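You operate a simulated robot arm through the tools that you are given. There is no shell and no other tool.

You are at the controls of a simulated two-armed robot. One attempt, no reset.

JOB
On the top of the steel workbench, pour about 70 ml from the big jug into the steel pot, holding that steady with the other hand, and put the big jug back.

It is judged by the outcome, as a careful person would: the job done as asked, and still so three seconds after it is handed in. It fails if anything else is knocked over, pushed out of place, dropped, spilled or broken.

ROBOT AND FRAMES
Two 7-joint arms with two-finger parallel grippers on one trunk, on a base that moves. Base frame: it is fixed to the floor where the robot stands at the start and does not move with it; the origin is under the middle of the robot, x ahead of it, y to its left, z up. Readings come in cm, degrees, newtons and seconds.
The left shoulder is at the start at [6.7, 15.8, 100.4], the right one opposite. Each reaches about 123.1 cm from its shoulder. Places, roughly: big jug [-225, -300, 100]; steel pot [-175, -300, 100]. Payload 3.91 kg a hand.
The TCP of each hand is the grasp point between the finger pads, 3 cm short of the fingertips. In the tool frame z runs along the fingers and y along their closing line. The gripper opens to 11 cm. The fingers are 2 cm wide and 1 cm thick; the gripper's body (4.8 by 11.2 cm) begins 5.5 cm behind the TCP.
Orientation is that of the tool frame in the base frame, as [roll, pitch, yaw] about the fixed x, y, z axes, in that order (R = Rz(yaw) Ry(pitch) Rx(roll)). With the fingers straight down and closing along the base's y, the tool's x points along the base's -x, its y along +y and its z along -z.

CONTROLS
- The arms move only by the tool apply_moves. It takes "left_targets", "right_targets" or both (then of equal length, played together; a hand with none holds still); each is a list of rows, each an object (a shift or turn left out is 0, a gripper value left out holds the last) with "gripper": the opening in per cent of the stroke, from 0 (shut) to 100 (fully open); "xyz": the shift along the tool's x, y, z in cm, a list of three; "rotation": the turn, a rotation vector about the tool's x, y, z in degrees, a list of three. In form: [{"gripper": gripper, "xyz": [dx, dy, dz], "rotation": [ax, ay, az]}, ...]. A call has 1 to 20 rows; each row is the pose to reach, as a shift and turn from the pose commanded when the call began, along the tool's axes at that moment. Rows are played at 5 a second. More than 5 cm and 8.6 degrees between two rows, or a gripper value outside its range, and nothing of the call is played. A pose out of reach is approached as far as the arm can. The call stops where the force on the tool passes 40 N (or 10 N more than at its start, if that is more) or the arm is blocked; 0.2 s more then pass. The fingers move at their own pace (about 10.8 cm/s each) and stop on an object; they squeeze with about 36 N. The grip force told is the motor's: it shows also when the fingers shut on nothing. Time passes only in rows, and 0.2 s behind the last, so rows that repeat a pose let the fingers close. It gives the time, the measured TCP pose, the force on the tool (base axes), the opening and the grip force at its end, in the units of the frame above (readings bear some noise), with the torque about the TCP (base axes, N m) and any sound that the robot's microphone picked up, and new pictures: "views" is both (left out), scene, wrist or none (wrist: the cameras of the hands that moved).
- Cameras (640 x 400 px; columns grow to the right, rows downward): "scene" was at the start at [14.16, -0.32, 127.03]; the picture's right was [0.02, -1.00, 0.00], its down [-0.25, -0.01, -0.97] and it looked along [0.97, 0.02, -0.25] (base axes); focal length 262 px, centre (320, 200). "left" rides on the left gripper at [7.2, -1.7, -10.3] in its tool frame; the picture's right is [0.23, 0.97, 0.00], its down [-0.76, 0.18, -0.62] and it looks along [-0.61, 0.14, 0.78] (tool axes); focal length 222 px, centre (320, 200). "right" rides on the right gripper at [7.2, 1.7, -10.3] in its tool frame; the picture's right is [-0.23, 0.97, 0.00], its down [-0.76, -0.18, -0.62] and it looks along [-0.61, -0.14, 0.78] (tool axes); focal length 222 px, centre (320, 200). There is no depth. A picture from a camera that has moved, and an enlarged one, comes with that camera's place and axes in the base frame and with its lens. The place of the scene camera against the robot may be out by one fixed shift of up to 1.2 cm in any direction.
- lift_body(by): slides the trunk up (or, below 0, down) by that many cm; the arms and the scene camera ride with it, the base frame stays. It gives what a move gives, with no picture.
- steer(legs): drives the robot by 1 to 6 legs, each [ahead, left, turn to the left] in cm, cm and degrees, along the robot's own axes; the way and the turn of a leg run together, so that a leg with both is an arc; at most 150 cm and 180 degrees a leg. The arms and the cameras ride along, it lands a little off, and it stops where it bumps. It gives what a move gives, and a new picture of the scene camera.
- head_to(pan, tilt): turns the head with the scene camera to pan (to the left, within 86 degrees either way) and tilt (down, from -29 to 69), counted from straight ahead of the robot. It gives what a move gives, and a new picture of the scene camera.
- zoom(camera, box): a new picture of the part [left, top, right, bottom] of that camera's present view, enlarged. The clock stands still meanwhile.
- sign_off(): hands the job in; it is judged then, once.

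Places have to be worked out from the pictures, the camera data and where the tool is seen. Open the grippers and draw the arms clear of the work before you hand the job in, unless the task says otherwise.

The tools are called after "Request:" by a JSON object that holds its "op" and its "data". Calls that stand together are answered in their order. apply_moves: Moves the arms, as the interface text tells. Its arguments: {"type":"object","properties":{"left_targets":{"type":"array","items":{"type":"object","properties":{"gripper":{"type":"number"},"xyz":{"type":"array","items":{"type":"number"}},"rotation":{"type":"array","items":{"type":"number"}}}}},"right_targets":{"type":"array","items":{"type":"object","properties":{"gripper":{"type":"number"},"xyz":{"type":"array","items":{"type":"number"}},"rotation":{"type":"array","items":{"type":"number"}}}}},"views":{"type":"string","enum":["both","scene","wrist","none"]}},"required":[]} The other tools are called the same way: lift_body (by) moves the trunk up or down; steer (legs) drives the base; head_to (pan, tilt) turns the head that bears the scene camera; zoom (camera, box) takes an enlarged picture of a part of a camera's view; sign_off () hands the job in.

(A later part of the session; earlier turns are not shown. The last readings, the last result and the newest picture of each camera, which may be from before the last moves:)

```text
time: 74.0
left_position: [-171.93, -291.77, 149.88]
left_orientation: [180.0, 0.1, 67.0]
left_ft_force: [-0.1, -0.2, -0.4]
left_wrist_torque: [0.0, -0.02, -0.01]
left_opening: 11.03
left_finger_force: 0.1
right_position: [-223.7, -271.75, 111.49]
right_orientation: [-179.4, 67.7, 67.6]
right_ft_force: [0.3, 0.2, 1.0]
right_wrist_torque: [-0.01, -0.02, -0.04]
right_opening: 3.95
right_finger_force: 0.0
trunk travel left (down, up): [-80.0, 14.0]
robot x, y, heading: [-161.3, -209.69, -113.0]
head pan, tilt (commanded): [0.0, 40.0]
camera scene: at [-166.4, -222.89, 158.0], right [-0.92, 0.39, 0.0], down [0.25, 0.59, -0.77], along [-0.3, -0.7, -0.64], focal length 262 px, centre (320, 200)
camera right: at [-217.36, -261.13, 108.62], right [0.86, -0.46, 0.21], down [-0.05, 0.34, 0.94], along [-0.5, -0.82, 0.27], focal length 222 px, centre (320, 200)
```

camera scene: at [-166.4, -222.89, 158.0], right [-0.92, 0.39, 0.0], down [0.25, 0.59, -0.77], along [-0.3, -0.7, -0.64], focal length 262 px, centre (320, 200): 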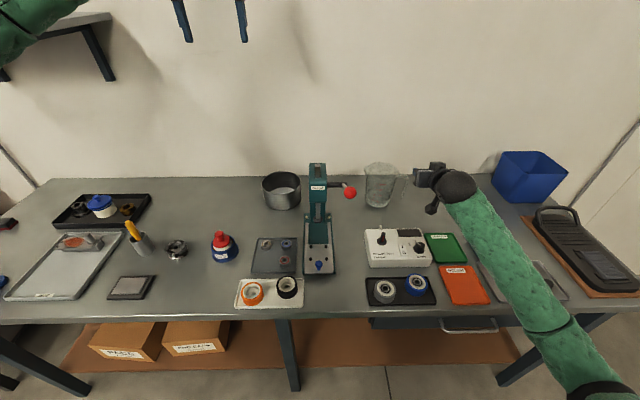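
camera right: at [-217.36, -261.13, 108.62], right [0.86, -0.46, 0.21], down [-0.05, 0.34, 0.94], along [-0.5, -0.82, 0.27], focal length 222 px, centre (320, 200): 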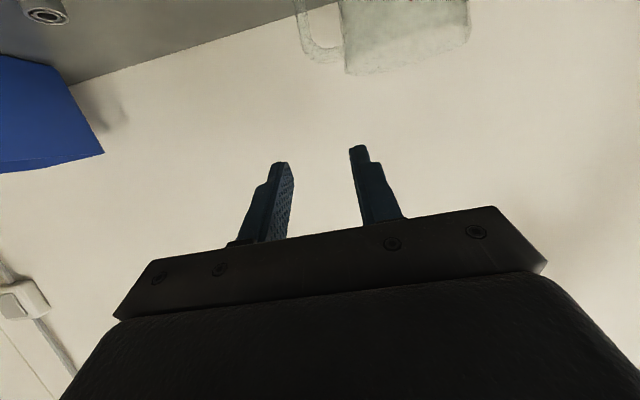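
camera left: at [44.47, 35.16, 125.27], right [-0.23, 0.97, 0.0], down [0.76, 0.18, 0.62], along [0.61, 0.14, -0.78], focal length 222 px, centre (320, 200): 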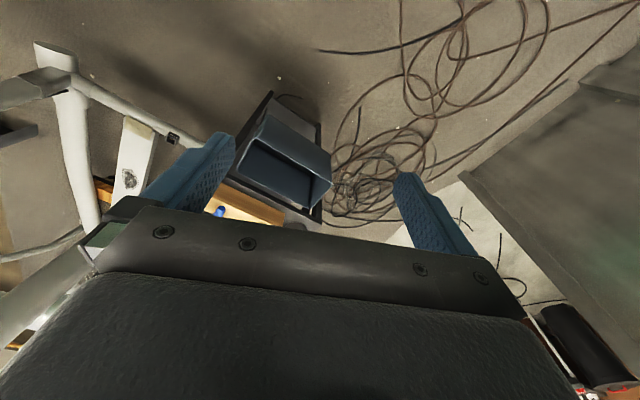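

From the two cameras, the handle's outer strip is at about (-227.6,-282.7), from z≈91 to 101, and the jug rim at z≈103. I move to a raised pre-grasp about 9 cm short, keeping the hand's camera above the roller-test box.

Request:
{"op": "apply_moves", "data": {"right_targets": [{"xyz": [2.1, 0.25, 2]}, {"xyz": [4.2, 0.5, 4]}, {"xyz": [6.3, 0.73, 6]}, {"xyz": [6.3, 0.73, 6]}], "views": "both"}}

Request:
{"op": "zoom", "data": {"camera": "scene", "box": [340, 140, 460, 220]}}

Request:
{"op": "zoom", "data": {"camera": "right", "box": [200, 0, 500, 200]}}

```text
time: 75.0
left_position: [-171.93, -291.93, 149.97]
left_orientation: [180.0, 0.0, 67.0]
left_ft_force: [-0.8, 0.4, -0.6]
left_wrist_torque: [0.02, 0.02, 0.01]
left_opening: 10.96
left_finger_force: 0.0
right_position: [-224.4, -274.8, 103.39]
right_orientation: [-179.5, 67.7, 67.6]
right_ft_force: [-0.1, 0.5, -1.0]
right_wrist_torque: [0.0, -0.04, 0.01]
right_opening: 3.98
right_finger_force: 0.0
trunk travel left (down, up): [-80.0, 14.0]
robot x, y, heading: [-161.34, -209.2, -113.3]
head pan, tilt (commanded): [0.0, 40.0]
camera scene: at [-166.44, -222.85, 158.01], right [-0.92, 0.39, 0.0], down [0.25, 0.59, -0.77], along [-0.3, -0.7, -0.64], focal length 262 px, centre (320, 200)
camera right: at [-218.04, -264.25, 100.58], right [0.86, -0.46, 0.21], down [-0.05, 0.33, 0.94], along [-0.5, -0.82, 0.27], focal length 222 px, centre (320, 200)
```

scene: 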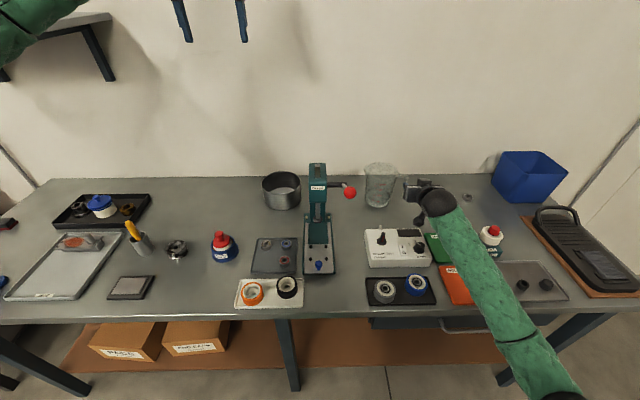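
right: 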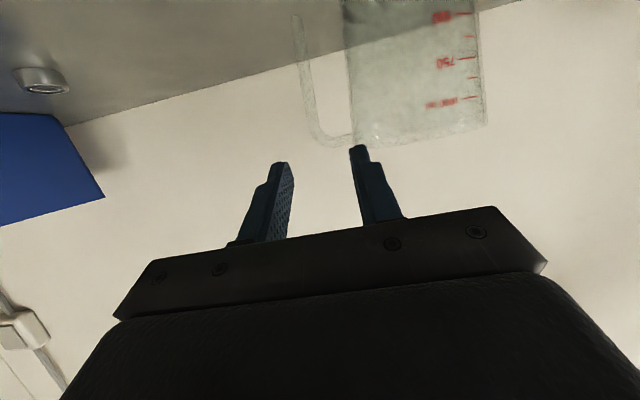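

```text
5.00 times, centred on (400, 180) of scene
camera zoom: at [-166.44, -222.85, 158.01], right [-0.92, 0.39, 0.0], down [0.25, 0.59, -0.77], along [-0.3, -0.7, -0.64], focal length 1308 px, centre (-80, 300)
```

zoom: 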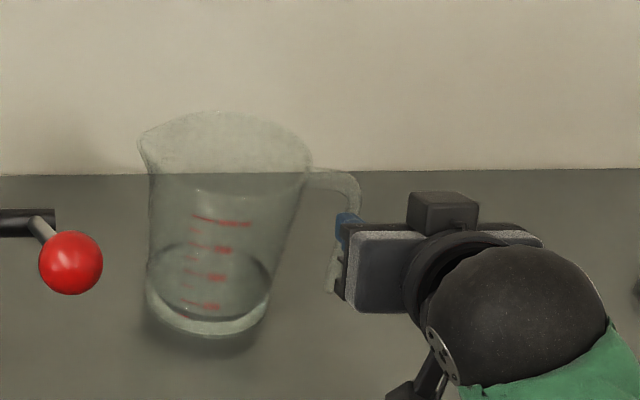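

```text
2.00 times, centred on (350, 100) of right
camera zoom: at [-218.04, -264.25, 100.58], right [0.86, -0.46, 0.21], down [-0.05, 0.33, 0.94], along [-0.5, -0.82, 0.27], focal length 444 px, centre (260, 400)
```

zoom: 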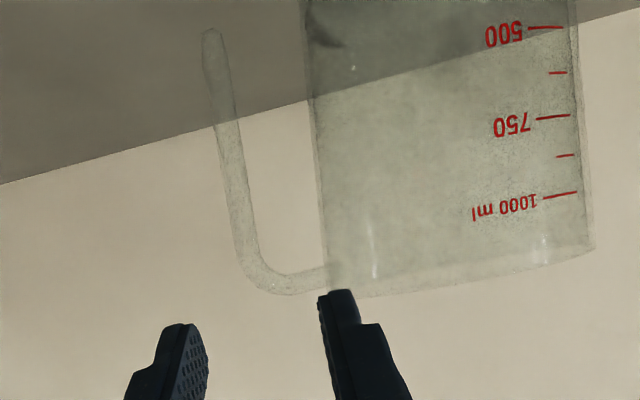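

The wrist view shows the handle strip almost centred between the fingers, ~10.8 cm ahead of and ~4 cm below the TCP axis line. I go down to the handle's height while still short of it, narrowing the opening to 3.4 cm, and check.

Request:
{"op": "apply_moves", "data": {"right_targets": [{"xyz": [0, -0.25, 3], "gripper": 31}, {"xyz": [1, -0.25, 5.0]}, {"xyz": [1.97, -0.25, 5.6]}, {"xyz": [1.97, -0.25, 5.6]}], "views": "wrist"}}

Request:
{"op": "zoom", "data": {"camera": "right", "box": [200, 0, 500, 200]}}

Request:
{"op": "zoom", "data": {"camera": "scene", "box": [340, 140, 460, 220]}}

```text
time: 76.0
left_position: [-172.05, -291.82, 149.82]
left_orientation: [-180.0, 0.0, 67.0]
left_ft_force: [-0.1, 0.0, 0.2]
left_wrist_torque: [0.0, 0.01, -0.02]
left_opening: 10.97
left_finger_force: 0.0
right_position: [-226.29, -279.04, 99.46]
right_orientation: [-179.5, 67.8, 67.5]
right_ft_force: [0.1, -0.1, -0.5]
right_wrist_torque: [0.03, -0.02, 0.01]
right_opening: 3.41
right_finger_force: 0.0
trunk travel left (down, up): [-80.0, 14.0]
robot x, y, heading: [-161.53, -209.71, -113.1]
head pan, tilt (commanded): [0.0, 40.0]
camera right: at [-220.0, -268.28, 96.65], right [0.86, -0.46, 0.21], down [-0.05, 0.33, 0.94], along [-0.5, -0.82, 0.27], focal length 222 px, centre (320, 200)
```

right: 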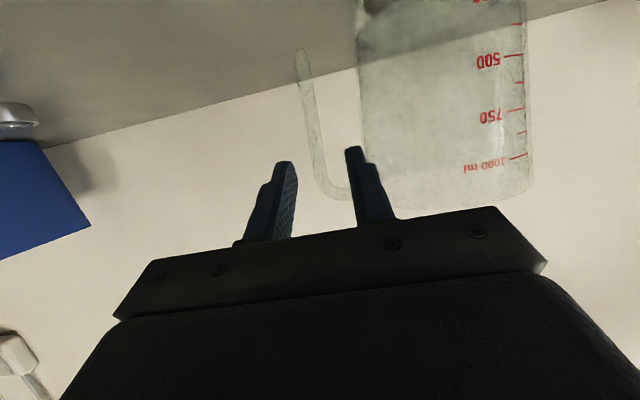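

```text
2.00 times, centred on (350, 100) of right
camera zoom: at [-220.0, -268.28, 96.65], right [0.86, -0.46, 0.21], down [-0.05, 0.33, 0.94], along [-0.5, -0.82, 0.27], focal length 444 px, centre (260, 400)
```

zoom: 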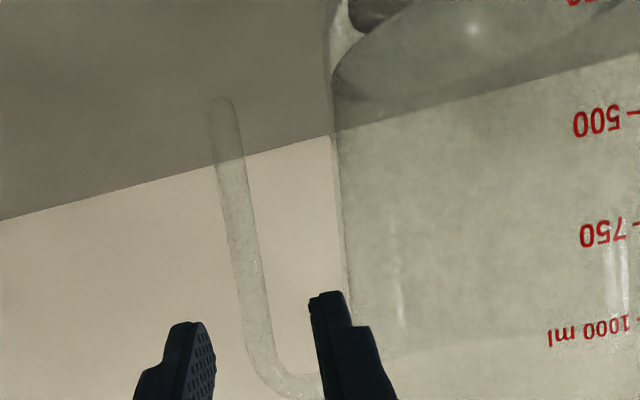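

```text
5.00 times, centred on (400, 180) of scene
camera zoom: at [-166.44, -222.92, 158.0], right [-0.92, 0.39, 0.0], down [0.25, 0.59, -0.77], along [-0.3, -0.7, -0.64], focal length 1308 px, centre (-80, 300)
```

zoom: 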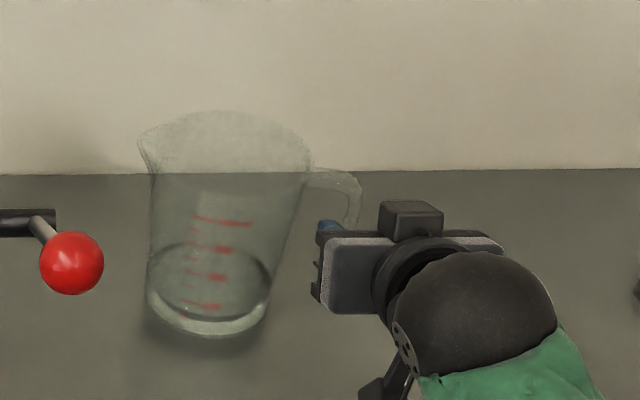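

Handle is centred between the fingers (about -0.2 cm off axis) and ~5 cm ahead; the inner finger has ~0.8 cm clearance to the jug wall. I slide in 4.5 cm along the fingers.

Request:
{"op": "apply_moves", "data": {"right_targets": [{"xyz": [0, -0.1, 1]}, {"xyz": [0, -0.15, 2]}, {"xyz": [0, -0.15, 3]}, {"xyz": [0, -0.15, 4]}, {"xyz": [0, -0.15, 4.5]}, {"xyz": [0, -0.15, 4.5]}], "views": "wrist"}}

Request:
{"op": "zoom", "data": {"camera": "right", "box": [200, 0, 500, 200]}}

Request:
{"op": "zoom", "data": {"camera": "scene", "box": [340, 140, 460, 220]}}

```text
time: 77.5
left_position: [-171.91, -291.87, 149.85]
left_orientation: [-180.0, 0.0, 66.9]
left_ft_force: [0.4, 0.7, 0.3]
left_wrist_torque: [0.02, 0.01, 0.02]
left_opening: 11.02
left_finger_force: 0.0
right_position: [-228.13, -282.61, 98.01]
right_orientation: [-179.6, 67.8, 67.5]
right_ft_force: [-0.8, -0.2, 0.0]
right_wrist_torque: [0.01, 0.0, 0.02]
right_opening: 3.4
right_finger_force: 0.1
trunk travel left (down, up): [-80.0, 14.0]
robot x, y, heading: [-161.11, -209.63, -113.3]
head pan, tilt (commanded): [0.0, 40.0]
camera right: at [-221.79, -272.05, 95.08], right [0.86, -0.46, 0.21], down [-0.05, 0.34, 0.94], along [-0.5, -0.82, 0.27], focal length 222 px, centre (320, 200)
```

right: 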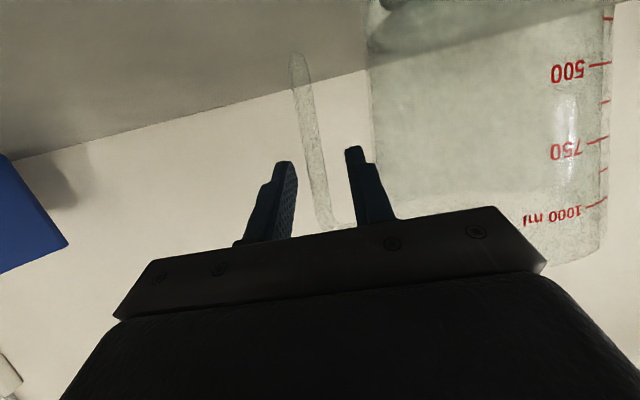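

```text
2.00 times, centred on (350, 100) of right
camera zoom: at [-221.79, -272.05, 95.08], right [0.86, -0.46, 0.21], down [-0.05, 0.34, 0.94], along [-0.5, -0.82, 0.27], focal length 444 px, centre (260, 400)
```

zoom: 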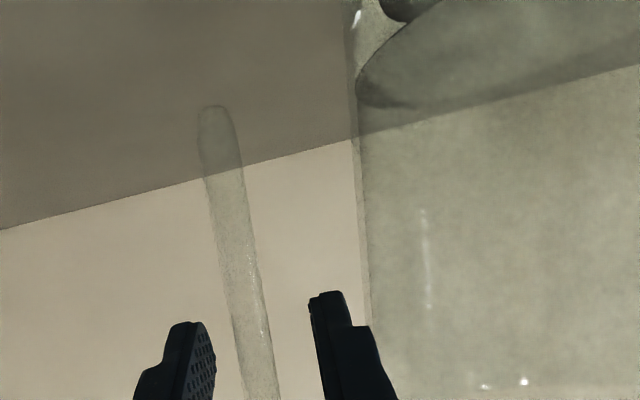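

```text
5.00 times, centred on (400, 180) of scene
camera zoom: at [-166.43, -222.86, 158.01], right [-0.92, 0.39, 0.0], down [0.25, 0.59, -0.77], along [-0.3, -0.7, -0.64], focal length 1308 px, centre (-80, 300)
```

zoom: 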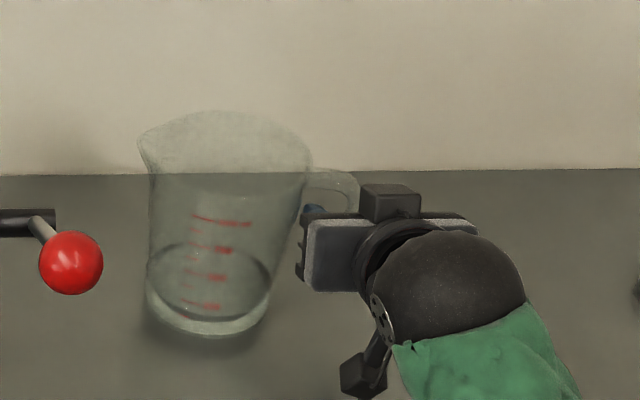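

The handle strip now lies at the TCP, centred between the pads. I close the gripper on it.

Request:
{"op": "apply_moves", "data": {"right_targets": [{"gripper": 14}, {"gripper": 10}, {"gripper": 6}, {"gripper": 0}, {"gripper": 0}, {"gripper": 0}], "views": "wrist"}}

Request:
{"op": "zoom", "data": {"camera": "right", "box": [200, 0, 500, 200]}}

Request:
{"op": "zoom", "data": {"camera": "scene", "box": [340, 140, 460, 220]}}

```text
time: 78.8
left_position: [-172.0, -291.89, 150.06]
left_orientation: [-179.9, 0.0, 66.9]
left_ft_force: [0.5, 0.0, 0.0]
left_wrist_torque: [-0.01, 0.0, 0.01]
left_opening: 10.99
left_finger_force: 0.1
right_position: [-228.17, -282.73, 97.86]
right_orientation: [-179.7, 67.8, 67.5]
right_ft_force: [-1.0, -3.0, 4.1]
right_wrist_torque: [-0.38, -0.5, -0.32]
right_opening: 1.17
right_finger_force: 35.9
trunk travel left (down, up): [-80.0, 14.0]
robot x, y, heading: [-161.11, -209.51, -113.1]
head pan, tilt (commanded): [0.0, 40.0]
camera right: at [-221.78, -272.05, 95.09], right [0.86, -0.46, 0.21], down [-0.05, 0.34, 0.94], along [-0.5, -0.82, 0.27], focal length 222 px, centre (320, 200)
```

right: 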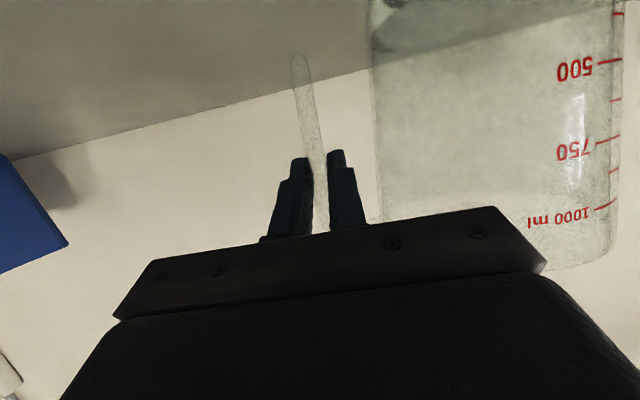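

```text
2.00 times, centred on (350, 100) of right
camera zoom: at [-221.78, -272.05, 95.09], right [0.86, -0.46, 0.21], down [-0.05, 0.34, 0.94], along [-0.5, -0.82, 0.27], focal length 444 px, centre (260, 400)
```

zoom: 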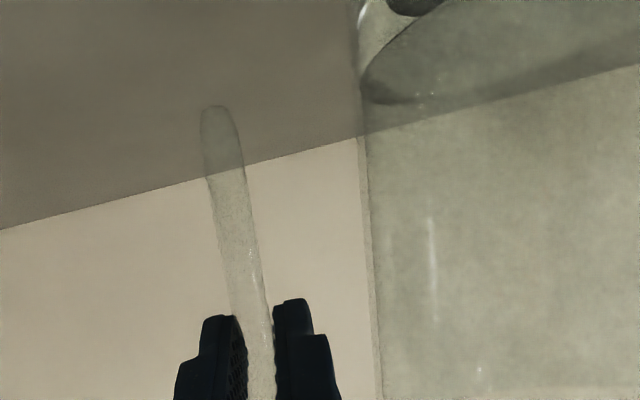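

```text
5.00 times, centred on (400, 180) of scene
camera zoom: at [-166.42, -222.86, 158.01], right [-0.92, 0.39, 0.0], down [0.25, 0.59, -0.77], along [-0.3, -0.7, -0.64], focal length 1308 px, centre (-80, 300)
```

zoom: 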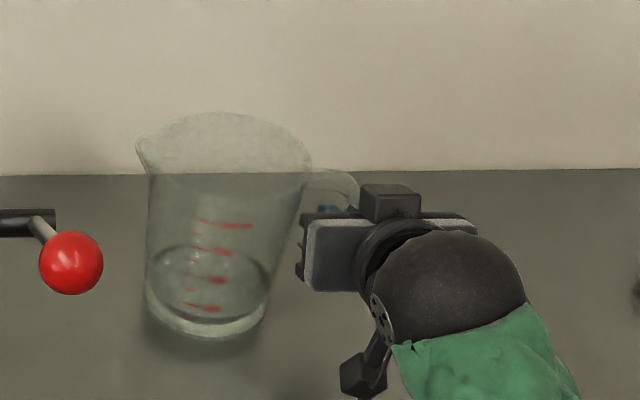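

The handle is gripped (opening 1.2 cm, ~36 N) with the jug still standing. Now the left hand: I pitch it 40° forward and bring it down to a stand-off in front of and above the pot's left rim (rim ≈ ahead 96, left 22.5 in robot frame, z≈97).

Request:
{"op": "apply_moves", "data": {"left_targets": [{"xyz": [-0.6, 0, 3.8], "rotation": [0, -4, 0], "gripper": 50}, {"xyz": [-1.2, 0, 7.6], "rotation": [0, -8, 0]}, {"xyz": [-1.8, 0, 11.4], "rotation": [0, -12, 0]}, {"xyz": [-2.4, 0, 15.2], "rotation": [0, -16, 0]}, {"xyz": [-3, 0, 19], "rotation": [0, -20, 0]}, {"xyz": [-3.6, 0, 22.8], "rotation": [0, -24, 0]}, {"xyz": [-4.2, 0, 26.6], "rotation": [0, -28, 0]}, {"xyz": [-4.8, 0, 30.4], "rotation": [0, -32, 0]}, {"xyz": [-5.4, 0, 34.2], "rotation": [0, -36, 0]}, {"xyz": [-6, 0, 37], "rotation": [0, -40, 0]}, {"xyz": [-6, 0, 37], "rotation": [0, -40, 0]}], "views": "both"}}

Request:
{"op": "zoom", "data": {"camera": "scene", "box": [230, 130, 350, 210]}}

```text
time: 81.2
left_position: [-174.12, -297.38, 112.92]
left_orientation: [180.0, 40.1, 66.9]
left_ft_force: [-0.5, -1.2, 0.4]
left_wrist_torque: [-0.01, 0.01, 0.04]
left_opening: 5.48
left_finger_force: 0.0
right_position: [-228.09, -282.69, 97.95]
right_orientation: [-179.6, 67.8, 67.5]
right_ft_force: [-0.6, -2.4, 4.7]
right_wrist_torque: [-0.3, -0.51, -0.3]
right_opening: 1.08
right_finger_force: 36.1
trunk travel left (down, up): [-80.0, 14.0]
robot x, y, heading: [-161.27, -209.57, -113.3]
head pan, tilt (commanded): [0.0, 40.0]
camera scene: at [-166.41, -222.84, 158.01], right [-0.92, 0.39, 0.0], down [0.25, 0.59, -0.77], along [-0.3, -0.7, -0.64], focal length 262 px, centre (320, 200)
camera left: at [-171.05, -285.52, 116.22], right [0.96, -0.22, -0.15], down [0.09, -0.24, 0.97], along [-0.25, -0.95, -0.21], focal length 222 px, centre (320, 200)
```

scene: 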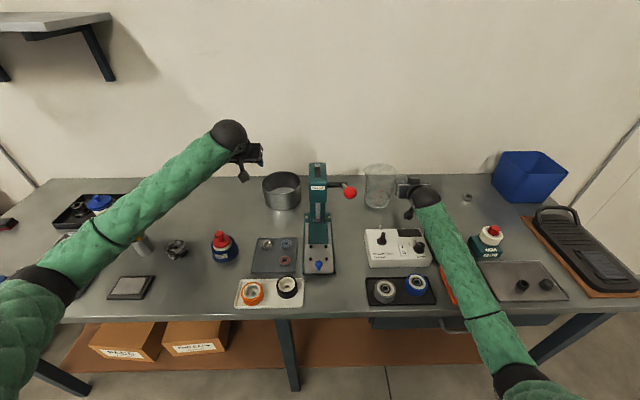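
left: 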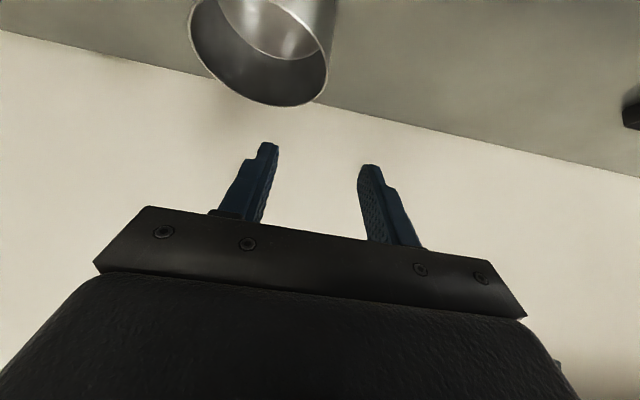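

```text
5.00 times, centred on (290, 170) of scene
camera zoom: at [-166.41, -222.84, 158.01], right [-0.92, 0.39, 0.0], down [0.25, 0.59, -0.77], along [-0.3, -0.7, -0.64], focal length 1308 px, centre (470, 350)
```

zoom: 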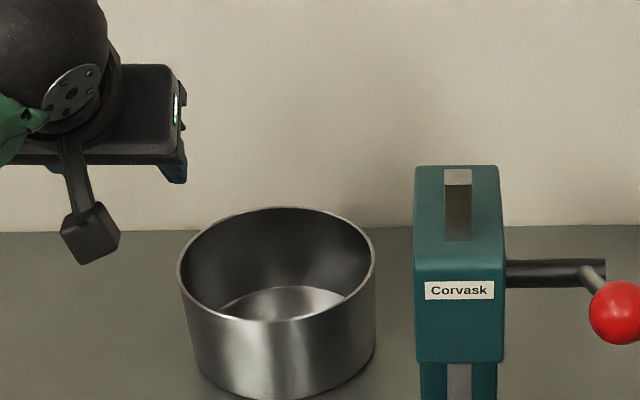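

The pot is visible from both cameras; centre about (-184.9,-304.2), radius ~7.7, rim z≈97. I zoom in with the left hand's camera to refine where its left wall runs relative to the fingers.

Request:
{"op": "zoom", "data": {"camera": "left", "box": [170, 0, 410, 150]}}

```text
2.67 times, centred on (290, 75) of left
camera zoom: at [-171.05, -285.52, 116.22], right [0.96, -0.22, -0.15], down [0.09, -0.24, 0.97], along [-0.25, -0.95, -0.21], focal length 592 px, centre (400, 533)
```

zoom: 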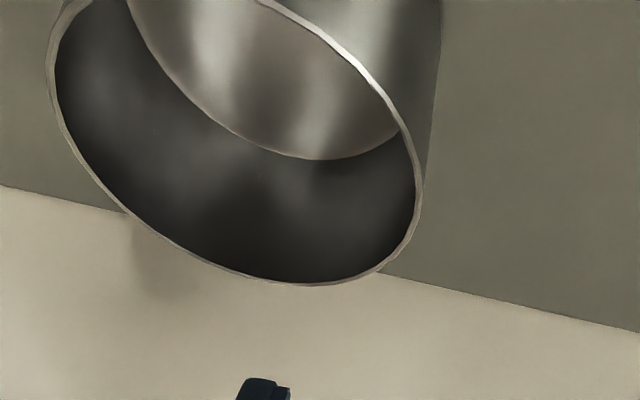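

The rim fit gives pot centre ≈ (-185.2,-304.6), radius 7.6, rim z≈97.1; its left wall lies almost exactly on the left hand's mid-plane, ~11 cm ahead. I move to a pre-grasp with the fingertips still above the rim.

Request:
{"op": "apply_moves", "data": {"left_targets": [{"xyz": [1, 0.05, 4]}, {"xyz": [2, 0.1, 8]}, {"xyz": [3.06, 0.1, 11.5]}, {"xyz": [3.06, 0.1, 11.5]}], "views": "both"}}

Request:
{"op": "zoom", "data": {"camera": "left", "box": [170, 0, 490, 200]}}

Request:
{"op": "zoom", "data": {"camera": "scene", "box": [230, 130, 350, 210]}}

```text
time: 82.2
left_position: [-175.94, -302.14, 102.24]
left_orientation: [-180.0, 40.0, 66.9]
left_ft_force: [0.4, -0.5, -0.2]
left_wrist_torque: [0.03, 0.0, -0.02]
left_opening: 5.51
left_finger_force: 0.0
right_position: [-228.13, -282.63, 97.88]
right_orientation: [-179.5, 67.8, 67.6]
right_ft_force: [-0.7, -2.9, 4.1]
right_wrist_torque: [-0.28, -0.54, -0.32]
right_opening: 1.07
right_finger_force: 35.7
trunk travel left (down, up): [-80.0, 14.0]
robot x, y, heading: [-160.99, -209.56, -113.2]
head pan, tilt (commanded): [0.0, 40.0]
camera scene: at [-166.38, -222.83, 158.01], right [-0.92, 0.39, 0.0], down [0.25, 0.59, -0.77], along [-0.3, -0.7, -0.64], focal length 262 px, centre (320, 200)
camera left: at [-172.77, -290.2, 105.58], right [0.96, -0.22, -0.15], down [0.09, -0.24, 0.97], along [-0.25, -0.95, -0.21], focal length 222 px, centre (320, 200)
```

scene: 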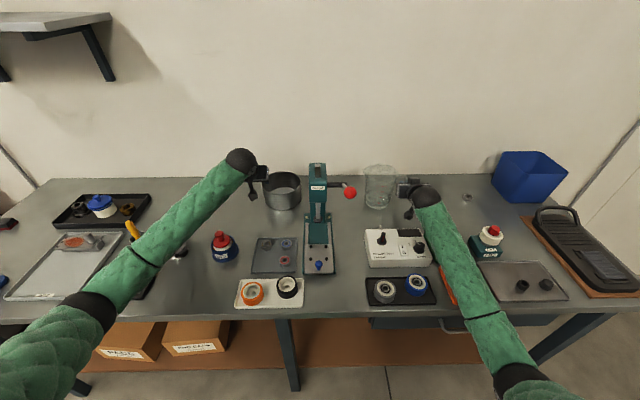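
left: 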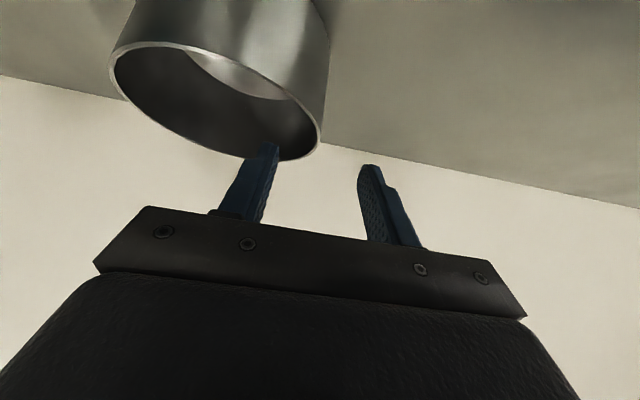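

```text
2.00 times, centred on (330, 100) of left
camera zoom: at [-172.77, -290.2, 105.58], right [0.96, -0.22, -0.15], down [0.09, -0.24, 0.97], along [-0.25, -0.95, -0.21], focal length 444 px, centre (300, 400)
```

zoom: 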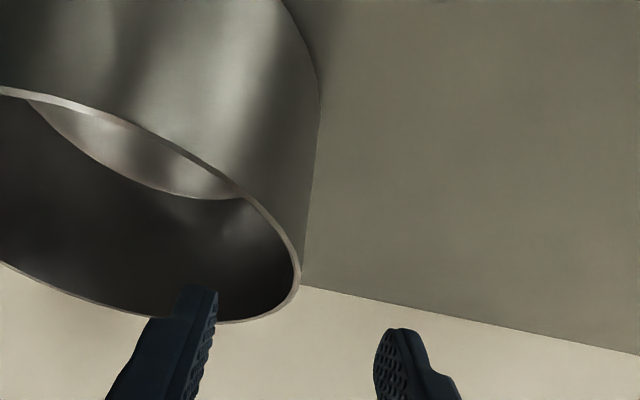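

```text
5.00 times, centred on (290, 170) of scene
camera zoom: at [-166.38, -222.83, 158.01], right [-0.92, 0.39, 0.0], down [0.25, 0.59, -0.77], along [-0.3, -0.7, -0.64], focal length 1308 px, centre (470, 350)
```

zoom: 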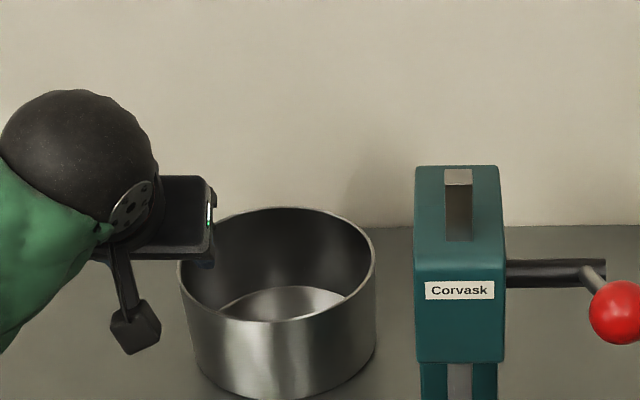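

The wall's tangent point is about 0.3 cm toward the robot's right of the hand's mid-plane, 6.5 cm along the fingers. I slide down over the left rim, one finger inside and one outside.

Request:
{"op": "apply_moves", "data": {"left_targets": [{"xyz": [0.3, -0.3, 2]}, {"xyz": [0.5, -0.3, 4]}, {"xyz": [0.7, -0.3, 6]}, {"xyz": [0.8, -0.3, 7.4]}, {"xyz": [0.8, -0.3, 7.4]}], "views": "wrist"}}

Request:
{"op": "zoom", "data": {"camera": "left", "box": [170, 0, 490, 200]}}

Request:
{"op": "zoom", "data": {"camera": "scene", "box": [230, 130, 350, 210]}}

```text
time: 83.5
left_position: [-178.17, -305.93, 96.08]
left_orientation: [-180.0, 39.9, 66.9]
left_ft_force: [0.8, 0.2, 0.6]
left_wrist_torque: [0.01, 0.02, 0.04]
left_opening: 5.5
left_finger_force: 0.0
right_position: [-227.94, -282.7, 97.82]
right_orientation: [-179.4, 67.8, 67.5]
right_ft_force: [0.6, -1.7, 4.1]
right_wrist_torque: [-0.25, -0.62, -0.32]
right_opening: 1.04
right_finger_force: 35.9
trunk travel left (down, up): [-80.0, 14.0]
robot x, y, heading: [-161.07, -209.51, -113.0]
head pan, tilt (commanded): [0.0, 40.0]
camera left: at [-174.94, -293.98, 99.38], right [0.96, -0.22, -0.15], down [0.09, -0.24, 0.97], along [-0.25, -0.95, -0.21], focal length 222 px, centre (320, 200)
```

left: 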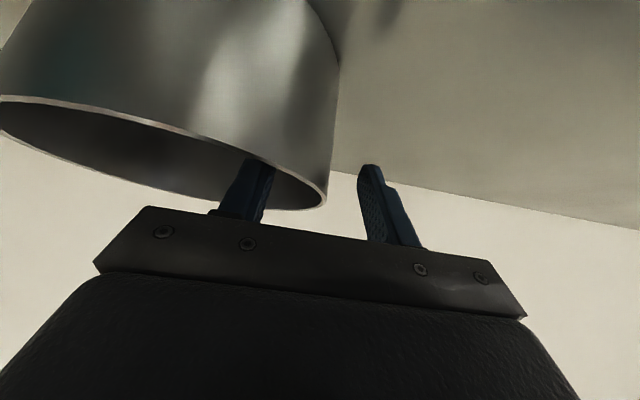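

```text
2.00 times, centred on (330, 100) of left
camera zoom: at [-174.94, -293.98, 99.38], right [0.96, -0.22, -0.15], down [0.09, -0.24, 0.97], along [-0.25, -0.95, -0.21], focal length 444 px, centre (300, 400)
```

zoom: 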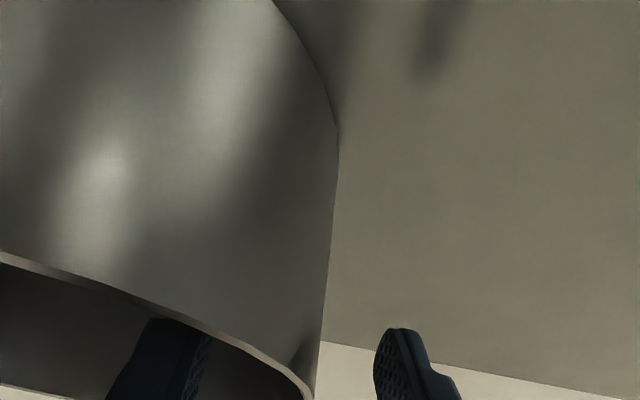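

```text
5.00 times, centred on (290, 170) of scene
camera zoom: at [-166.39, -222.85, 158.01], right [-0.92, 0.39, 0.0], down [0.25, 0.59, -0.77], along [-0.3, -0.7, -0.64], focal length 1308 px, centre (470, 350)
```

zoom: 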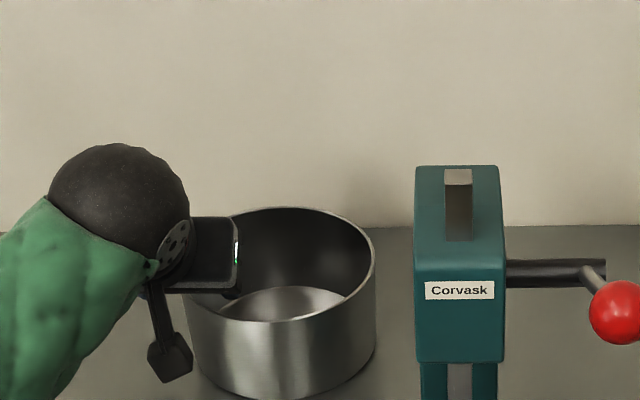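

One finger is inside and one outside the pot's left wall, centred within ~0.2 cm. I close the left gripper on the rim.

Request:
{"op": "apply_moves", "data": {"left_targets": [{"gripper": 30}, {"gripper": 20}, {"gripper": 12}, {"gripper": 6}, {"gripper": 0}, {"gripper": 0}, {"gripper": 0}], "views": "both"}}

Request:
{"op": "zoom", "data": {"camera": "scene", "box": [230, 130, 350, 210]}}

```text
time: 85.0
left_position: [-178.11, -305.83, 96.15]
left_orientation: [-179.9, 40.0, 66.9]
left_ft_force: [-0.9, -3.0, 5.8]
left_wrist_torque: [-0.13, 0.86, 0.31]
left_opening: 0.34
left_finger_force: 36.4
right_position: [-227.89, -282.7, 98.06]
right_orientation: [-179.5, 67.9, 67.5]
right_ft_force: [0.0, -1.4, 3.4]
right_wrist_torque: [-0.29, -0.57, -0.34]
right_opening: 1.03
right_finger_force: 36.4
trunk travel left (down, up): [-80.0, 14.0]
robot x, y, heading: [-161.33, -209.62, -113.3]
head pan, tilt (commanded): [0.0, 40.0]
camera scene: at [-166.39, -222.83, 158.01], right [-0.92, 0.39, 0.0], down [0.25, 0.59, -0.77], along [-0.3, -0.7, -0.64], focal length 262 px, centre (320, 200)
camera left: at [-174.95, -293.96, 99.42], right [0.96, -0.22, -0.15], down [0.09, -0.24, 0.97], along [-0.25, -0.95, -0.21], focal length 222 px, centre (320, 200)
```

scene: 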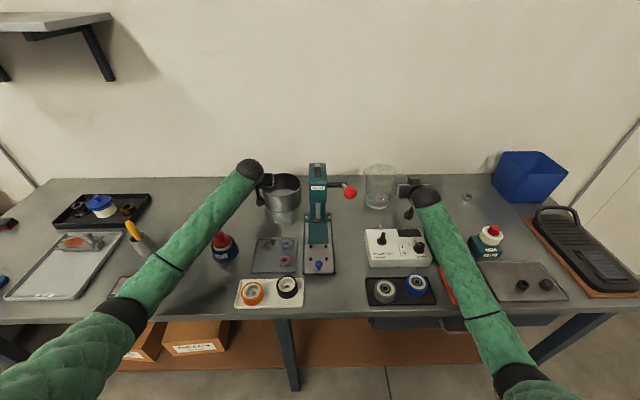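
left: 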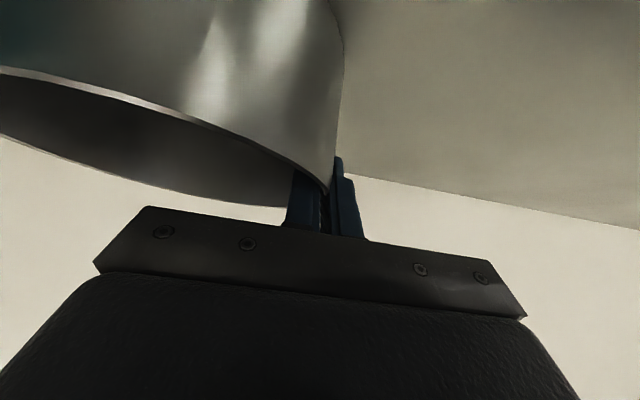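

```text
5.00 times, centred on (290, 170) of scene
camera zoom: at [-166.39, -222.83, 158.01], right [-0.92, 0.39, 0.0], down [0.25, 0.59, -0.77], along [-0.3, -0.7, -0.64], focal length 1308 px, centre (470, 350)
```

zoom: 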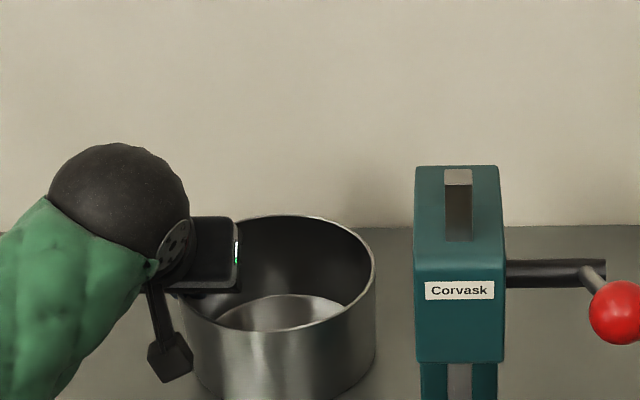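

The rim is gripped (0.34 cm), but the pot seems to have settled slightly (shifted ~0.5–1 cm or tilted a bit). I zoom to check whether it still sits flat.

Request:
{"op": "zoom", "data": {"camera": "left", "box": [0, 0, 400, 250]}}

Request:
{"op": "zoom", "data": {"camera": "scene", "box": [250, 165, 322, 215]}}

```text
1.60 times, centred on (200, 125) of left
camera zoom: at [-174.95, -293.96, 99.42], right [0.96, -0.22, -0.15], down [0.09, -0.24, 0.97], along [-0.25, -0.95, -0.21], focal length 355 px, centre (512, 320)
```

zoom: 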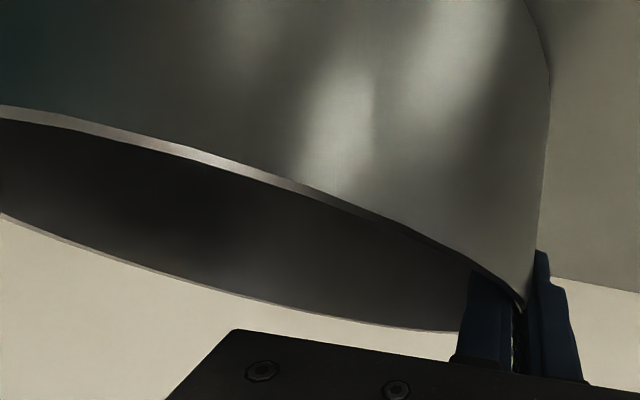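

```text
8.00 times, centred on (286, 190) of scene
camera zoom: at [-166.39, -222.83, 158.01], right [-0.92, 0.39, 0.0], down [0.25, 0.59, -0.77], along [-0.3, -0.7, -0.64], focal length 2093 px, centre (592, 280)
```

zoom: 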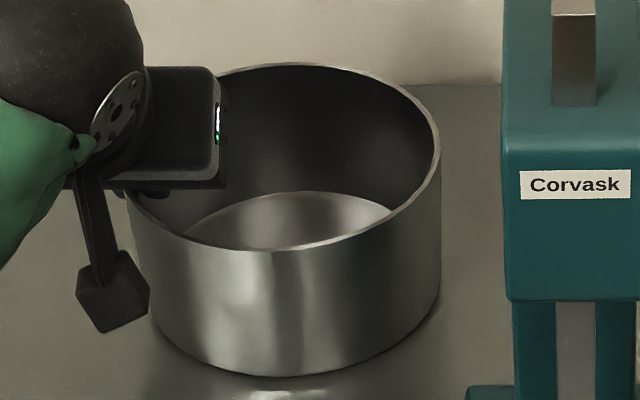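

I repeat the exact same zoom box as my first close look, to compare the pot before and after gripping.

Request:
{"op": "zoom", "data": {"camera": "scene", "box": [230, 140, 430, 265]}}

```text
3.20 times, centred on (330, 202) of scene
camera zoom: at [-166.39, -222.83, 158.01], right [-0.92, 0.39, 0.0], down [0.25, 0.59, -0.77], along [-0.3, -0.7, -0.64], focal length 837 px, centre (288, 192)
```

zoom: 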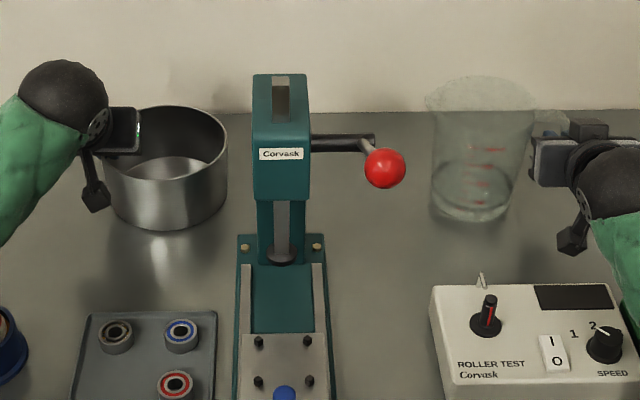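

Both jug and pot shifted about 1 cm toward me when gripped but stand flat; that is tolerable and I will set the jug back on its original spot. Now I lift the jug 4 cm straight up, slowly, and read its weight.

Request:
{"op": "apply_moves", "data": {"right_targets": [{"xyz": [-0.46, 0, -0.19]}, {"xyz": [-0.92, 0, -0.38]}, {"xyz": [-1.85, 0, -0.76]}, {"xyz": [-2.78, 0, -1.14]}, {"xyz": [-3.7, 0, -1.52]}, {"xyz": [-3.7, 0, -1.52]}, {"xyz": [-3.7, 0, -1.52]}], "views": "both"}}

Request:
{"op": "zoom", "data": {"camera": "scene", "box": [340, 140, 460, 220]}}

```text
time: 86.7
left_position: [-178.13, -305.91, 96.04]
left_orientation: [180.0, 40.0, 67.0]
left_ft_force: [3.0, -1.9, 7.9]
left_wrist_torque: [-0.14, 0.97, 0.28]
left_opening: 0.34
left_finger_force: 35.7
right_position: [-228.11, -282.67, 101.88]
right_orientation: [-179.4, 67.9, 67.6]
right_ft_force: [-1.3, -0.1, -2.8]
right_wrist_torque: [0.17, 0.23, 0.01]
right_opening: 0.96
right_finger_force: 36.1
trunk travel left (down, up): [-80.0, 14.0]
robot x, y, heading: [-161.64, -209.45, -113.3]
head pan, tilt (commanded): [0.0, 40.0]
camera scene: at [-166.39, -222.84, 158.01], right [-0.92, 0.39, 0.0], down [0.25, 0.59, -0.77], along [-0.3, -0.7, -0.64], focal length 262 px, centre (320, 200)
camera right: at [-221.82, -272.06, 99.06], right [0.86, -0.46, 0.21], down [-0.05, 0.34, 0.94], along [-0.5, -0.82, 0.27], focal length 222 px, centre (320, 200)
```

scene: 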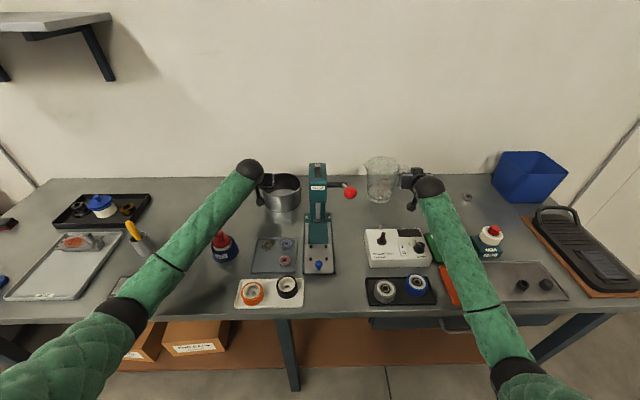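
right: 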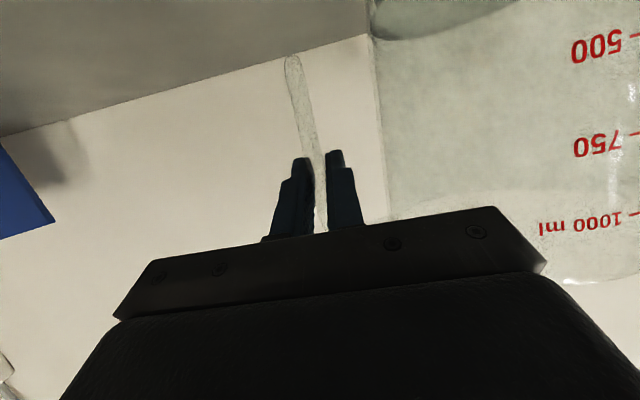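

```text
5.00 times, centred on (400, 180) of scene
camera zoom: at [-166.39, -222.84, 158.01], right [-0.92, 0.39, 0.0], down [0.25, 0.59, -0.77], along [-0.3, -0.7, -0.64], focal length 1308 px, centre (-80, 300)
```

zoom: 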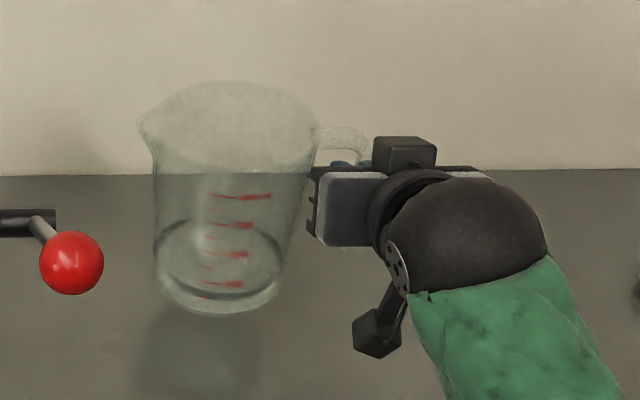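

The jug is up and upright (about 3.5 N), and it has turned in the grip so its spout points straight to my left. I zoom in more on the water level and graduations.

Request:
{"op": "zoom", "data": {"camera": "scene", "box": [362, 150, 410, 208]}}

Request:
{"op": "zoom", "data": {"camera": "right", "box": [360, 0, 640, 175]}}

```text
6.90 times, centred on (386, 179) of scene
camera zoom: at [-166.39, -222.84, 158.01], right [-0.92, 0.39, 0.0], down [0.25, 0.59, -0.77], along [-0.3, -0.7, -0.64], focal length 1805 px, centre (-135, 345)
```

zoom: 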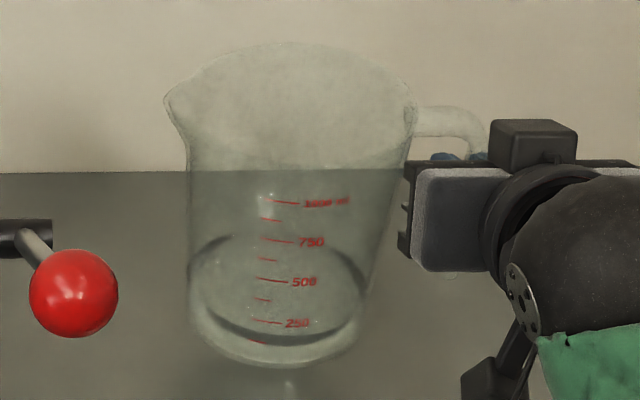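

```text
2.29 times, centred on (500, 88) of right
camera zoom: at [-221.82, -272.06, 99.06], right [0.86, -0.46, 0.21], down [-0.05, 0.34, 0.94], along [-0.5, -0.82, 0.27], focal length 508 px, centre (-91, 457)
```

zoom: 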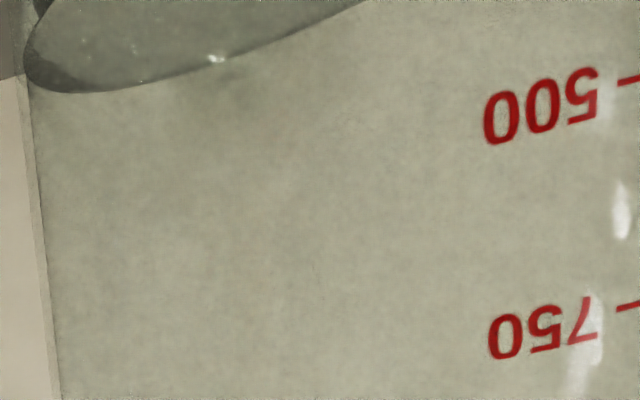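

I zoom tighter on the water line near the ticks to read the starting volume.

Request:
{"op": "zoom", "data": {"camera": "scene", "box": [374, 176, 392, 206]}}

Request:
{"op": "zoom", "data": {"camera": "right", "box": [360, 0, 460, 60]}}

```text
13.33 times, centred on (383, 191) of scene
camera zoom: at [-166.39, -222.84, 158.01], right [-0.92, 0.39, 0.0], down [0.25, 0.59, -0.77], along [-0.3, -0.7, -0.64], focal length 3489 px, centre (-520, 320)
```

zoom: 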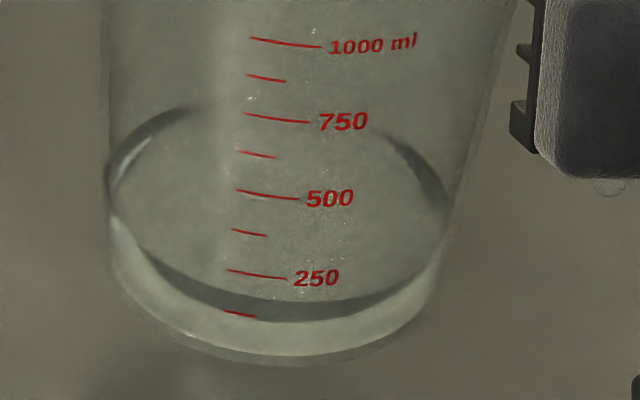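

```text
6.40 times, centred on (410, 30) of right
camera zoom: at [-221.82, -272.06, 99.06], right [0.86, -0.46, 0.21], down [-0.05, 0.34, 0.94], along [-0.5, -0.82, 0.27], focal length 1422 px, centre (-256, 1288)
```

zoom: 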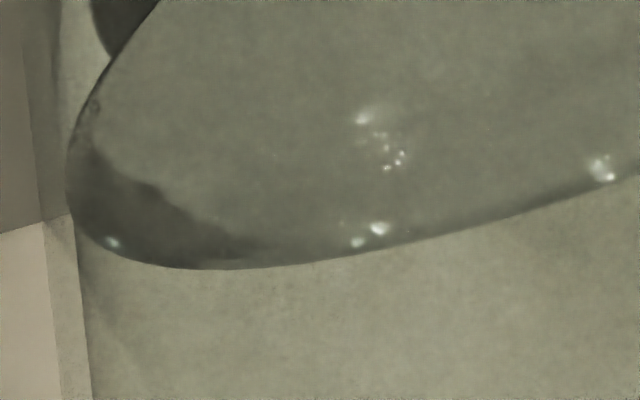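

Water line reads just at/below the 125 ml tick (≈105–125 ml), so a 70 ml pour needs a large tilt (~75–80°). I lift the jug smoothly 19.5 cm, to clear the press (rack top z≈118), before moving sideways.

Request:
{"op": "apply_moves", "data": {"right_targets": [{"xyz": [-1.0, 0, -0.41]}, {"xyz": [-2.8, 0, -1.14]}, {"xyz": [-4.6, 0, -1.9]}, {"xyz": [-6.5, 0, -2.66]}, {"xyz": [-8.3, 0, -3.42]}, {"xyz": [-10.2, 0, -4.18]}, {"xyz": [-12, 0, -4.94]}, {"xyz": [-13.9, 0, -5.7]}, {"xyz": [-15.7, 0, -6.46]}, {"xyz": [-17.2, 0, -7.07]}, {"xyz": [-18, 0, -7.4]}, {"xyz": [-18, 0, -7.4]}], "views": "scene"}}

```text
time: 89.2
left_position: [-178.12, -305.81, 96.11]
left_orientation: [-180.0, 40.0, 66.9]
left_ft_force: [2.3, -0.9, 6.4]
left_wrist_torque: [0.1, 0.96, 0.21]
left_opening: 0.31
left_finger_force: 35.6
right_position: [-227.99, -282.59, 121.34]
right_orientation: [-179.6, 67.8, 67.5]
right_ft_force: [-0.8, -0.7, -3.0]
right_wrist_torque: [0.14, 0.24, -0.01]
right_opening: 0.97
right_finger_force: 35.8
trunk travel left (down, up): [-80.0, 14.0]
robot x, y, heading: [-161.12, -209.67, -113.1]
head pan, tilt (commanded): [0.0, 40.0]
camera scene: at [-166.42, -222.85, 158.01], right [-0.92, 0.39, 0.0], down [0.25, 0.59, -0.77], along [-0.3, -0.7, -0.64], focal length 262 px, centre (320, 200)
```

scene: 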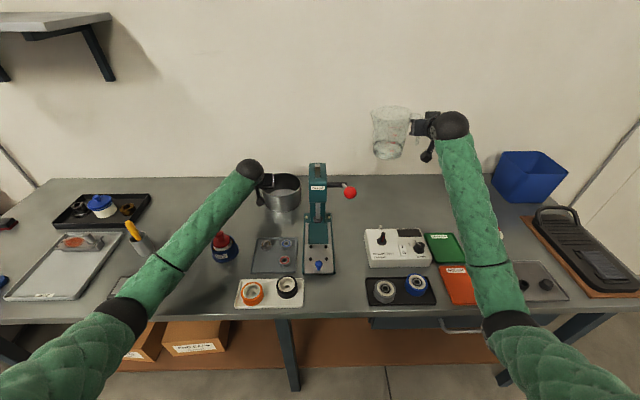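

Weight about 3 N with the expected torque. Now I swing the jug: yaw it 55° counter-clockwise (hand coming from my right-front) while moving it ahead 10.5 and left 12.7 cm, keeping it level behind the press.

Request:
{"op": "apply_moves", "data": {"right_targets": [{"xyz": [-0.2, 0.6, 0.5], "rotation": [-2.5, 0, -1.04]}, {"xyz": [-0.5, 1.5, 1.2], "rotation": [-6.4, 0, -2.6]}, {"xyz": [-0.9, 2.8, 2.1], "rotation": [-11.2, 0, -4.6]}, {"xyz": [-1.3, 4.1, 3.1], "rotation": [-16.3, 0, -6.7]}, {"xyz": [-1.7, 5.3, 4.1], "rotation": [-21.4, 0, -8.7]}, {"xyz": [-2.1, 6.6, 5.0], "rotation": [-26.5, 0, -10.8]}, {"xyz": [-2.5, 7.9, 6.0], "rotation": [-31.6, 0, -12.9]}, {"xyz": [-2.9, 9.1, 7.0], "rotation": [-36.6, 0, -15]}, {"xyz": [-3.3, 10.4, 7.9], "rotation": [-41.7, 0, -17]}, {"xyz": [-3.7, 11.5, 8.8], "rotation": [-46, 0, -18.8]}, {"xyz": [-3.9, 12.3, 9.4], "rotation": [-49.4, 0, -20.2]}, {"xyz": [-4.0, 12.7, 9.7], "rotation": [-50.9, 0, -20.8]}, {"xyz": [-4.0, 12.7, 9.7], "rotation": [-50.9, 0, -20.8]}], "views": "both"}}

```text
time: 92.0
left_position: [-178.16, -305.87, 95.98]
left_orientation: [179.9, 40.0, 66.9]
left_ft_force: [0.4, -1.1, 6.8]
left_wrist_torque: [0.26, 0.95, 0.15]
left_opening: 0.33
left_finger_force: 36.0
right_position: [-220.4, -297.2, 121.49]
right_orientation: [-179.6, 67.7, 122.5]
right_ft_force: [0.6, 0.3, -2.7]
right_wrist_torque: [-0.14, 0.22, -0.01]
right_opening: 0.97
right_finger_force: 36.2
trunk travel left (down, up): [-80.0, 14.0]
robot x, y, heading: [-161.21, -209.73, -113.2]
head pan, tilt (commanded): [0.0, 40.0]
camera scene: at [-166.44, -222.85, 158.01], right [-0.92, 0.39, 0.0], down [0.25, 0.59, -0.77], along [-0.3, -0.7, -0.64], focal length 262 px, centre (320, 200)
camera right: at [-225.58, -285.95, 118.59], right [0.87, 0.45, 0.21], down [-0.3, 0.15, 0.94], along [0.39, -0.88, 0.26], focal length 222 px, centre (320, 200)
```

scene: 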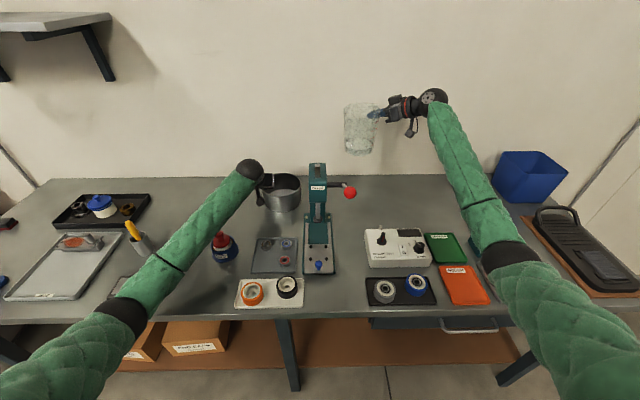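
right: 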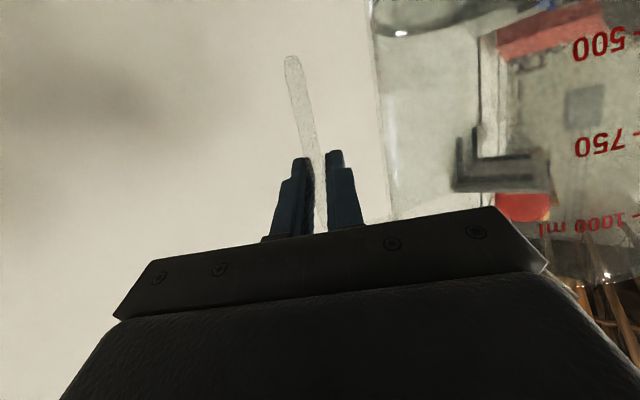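

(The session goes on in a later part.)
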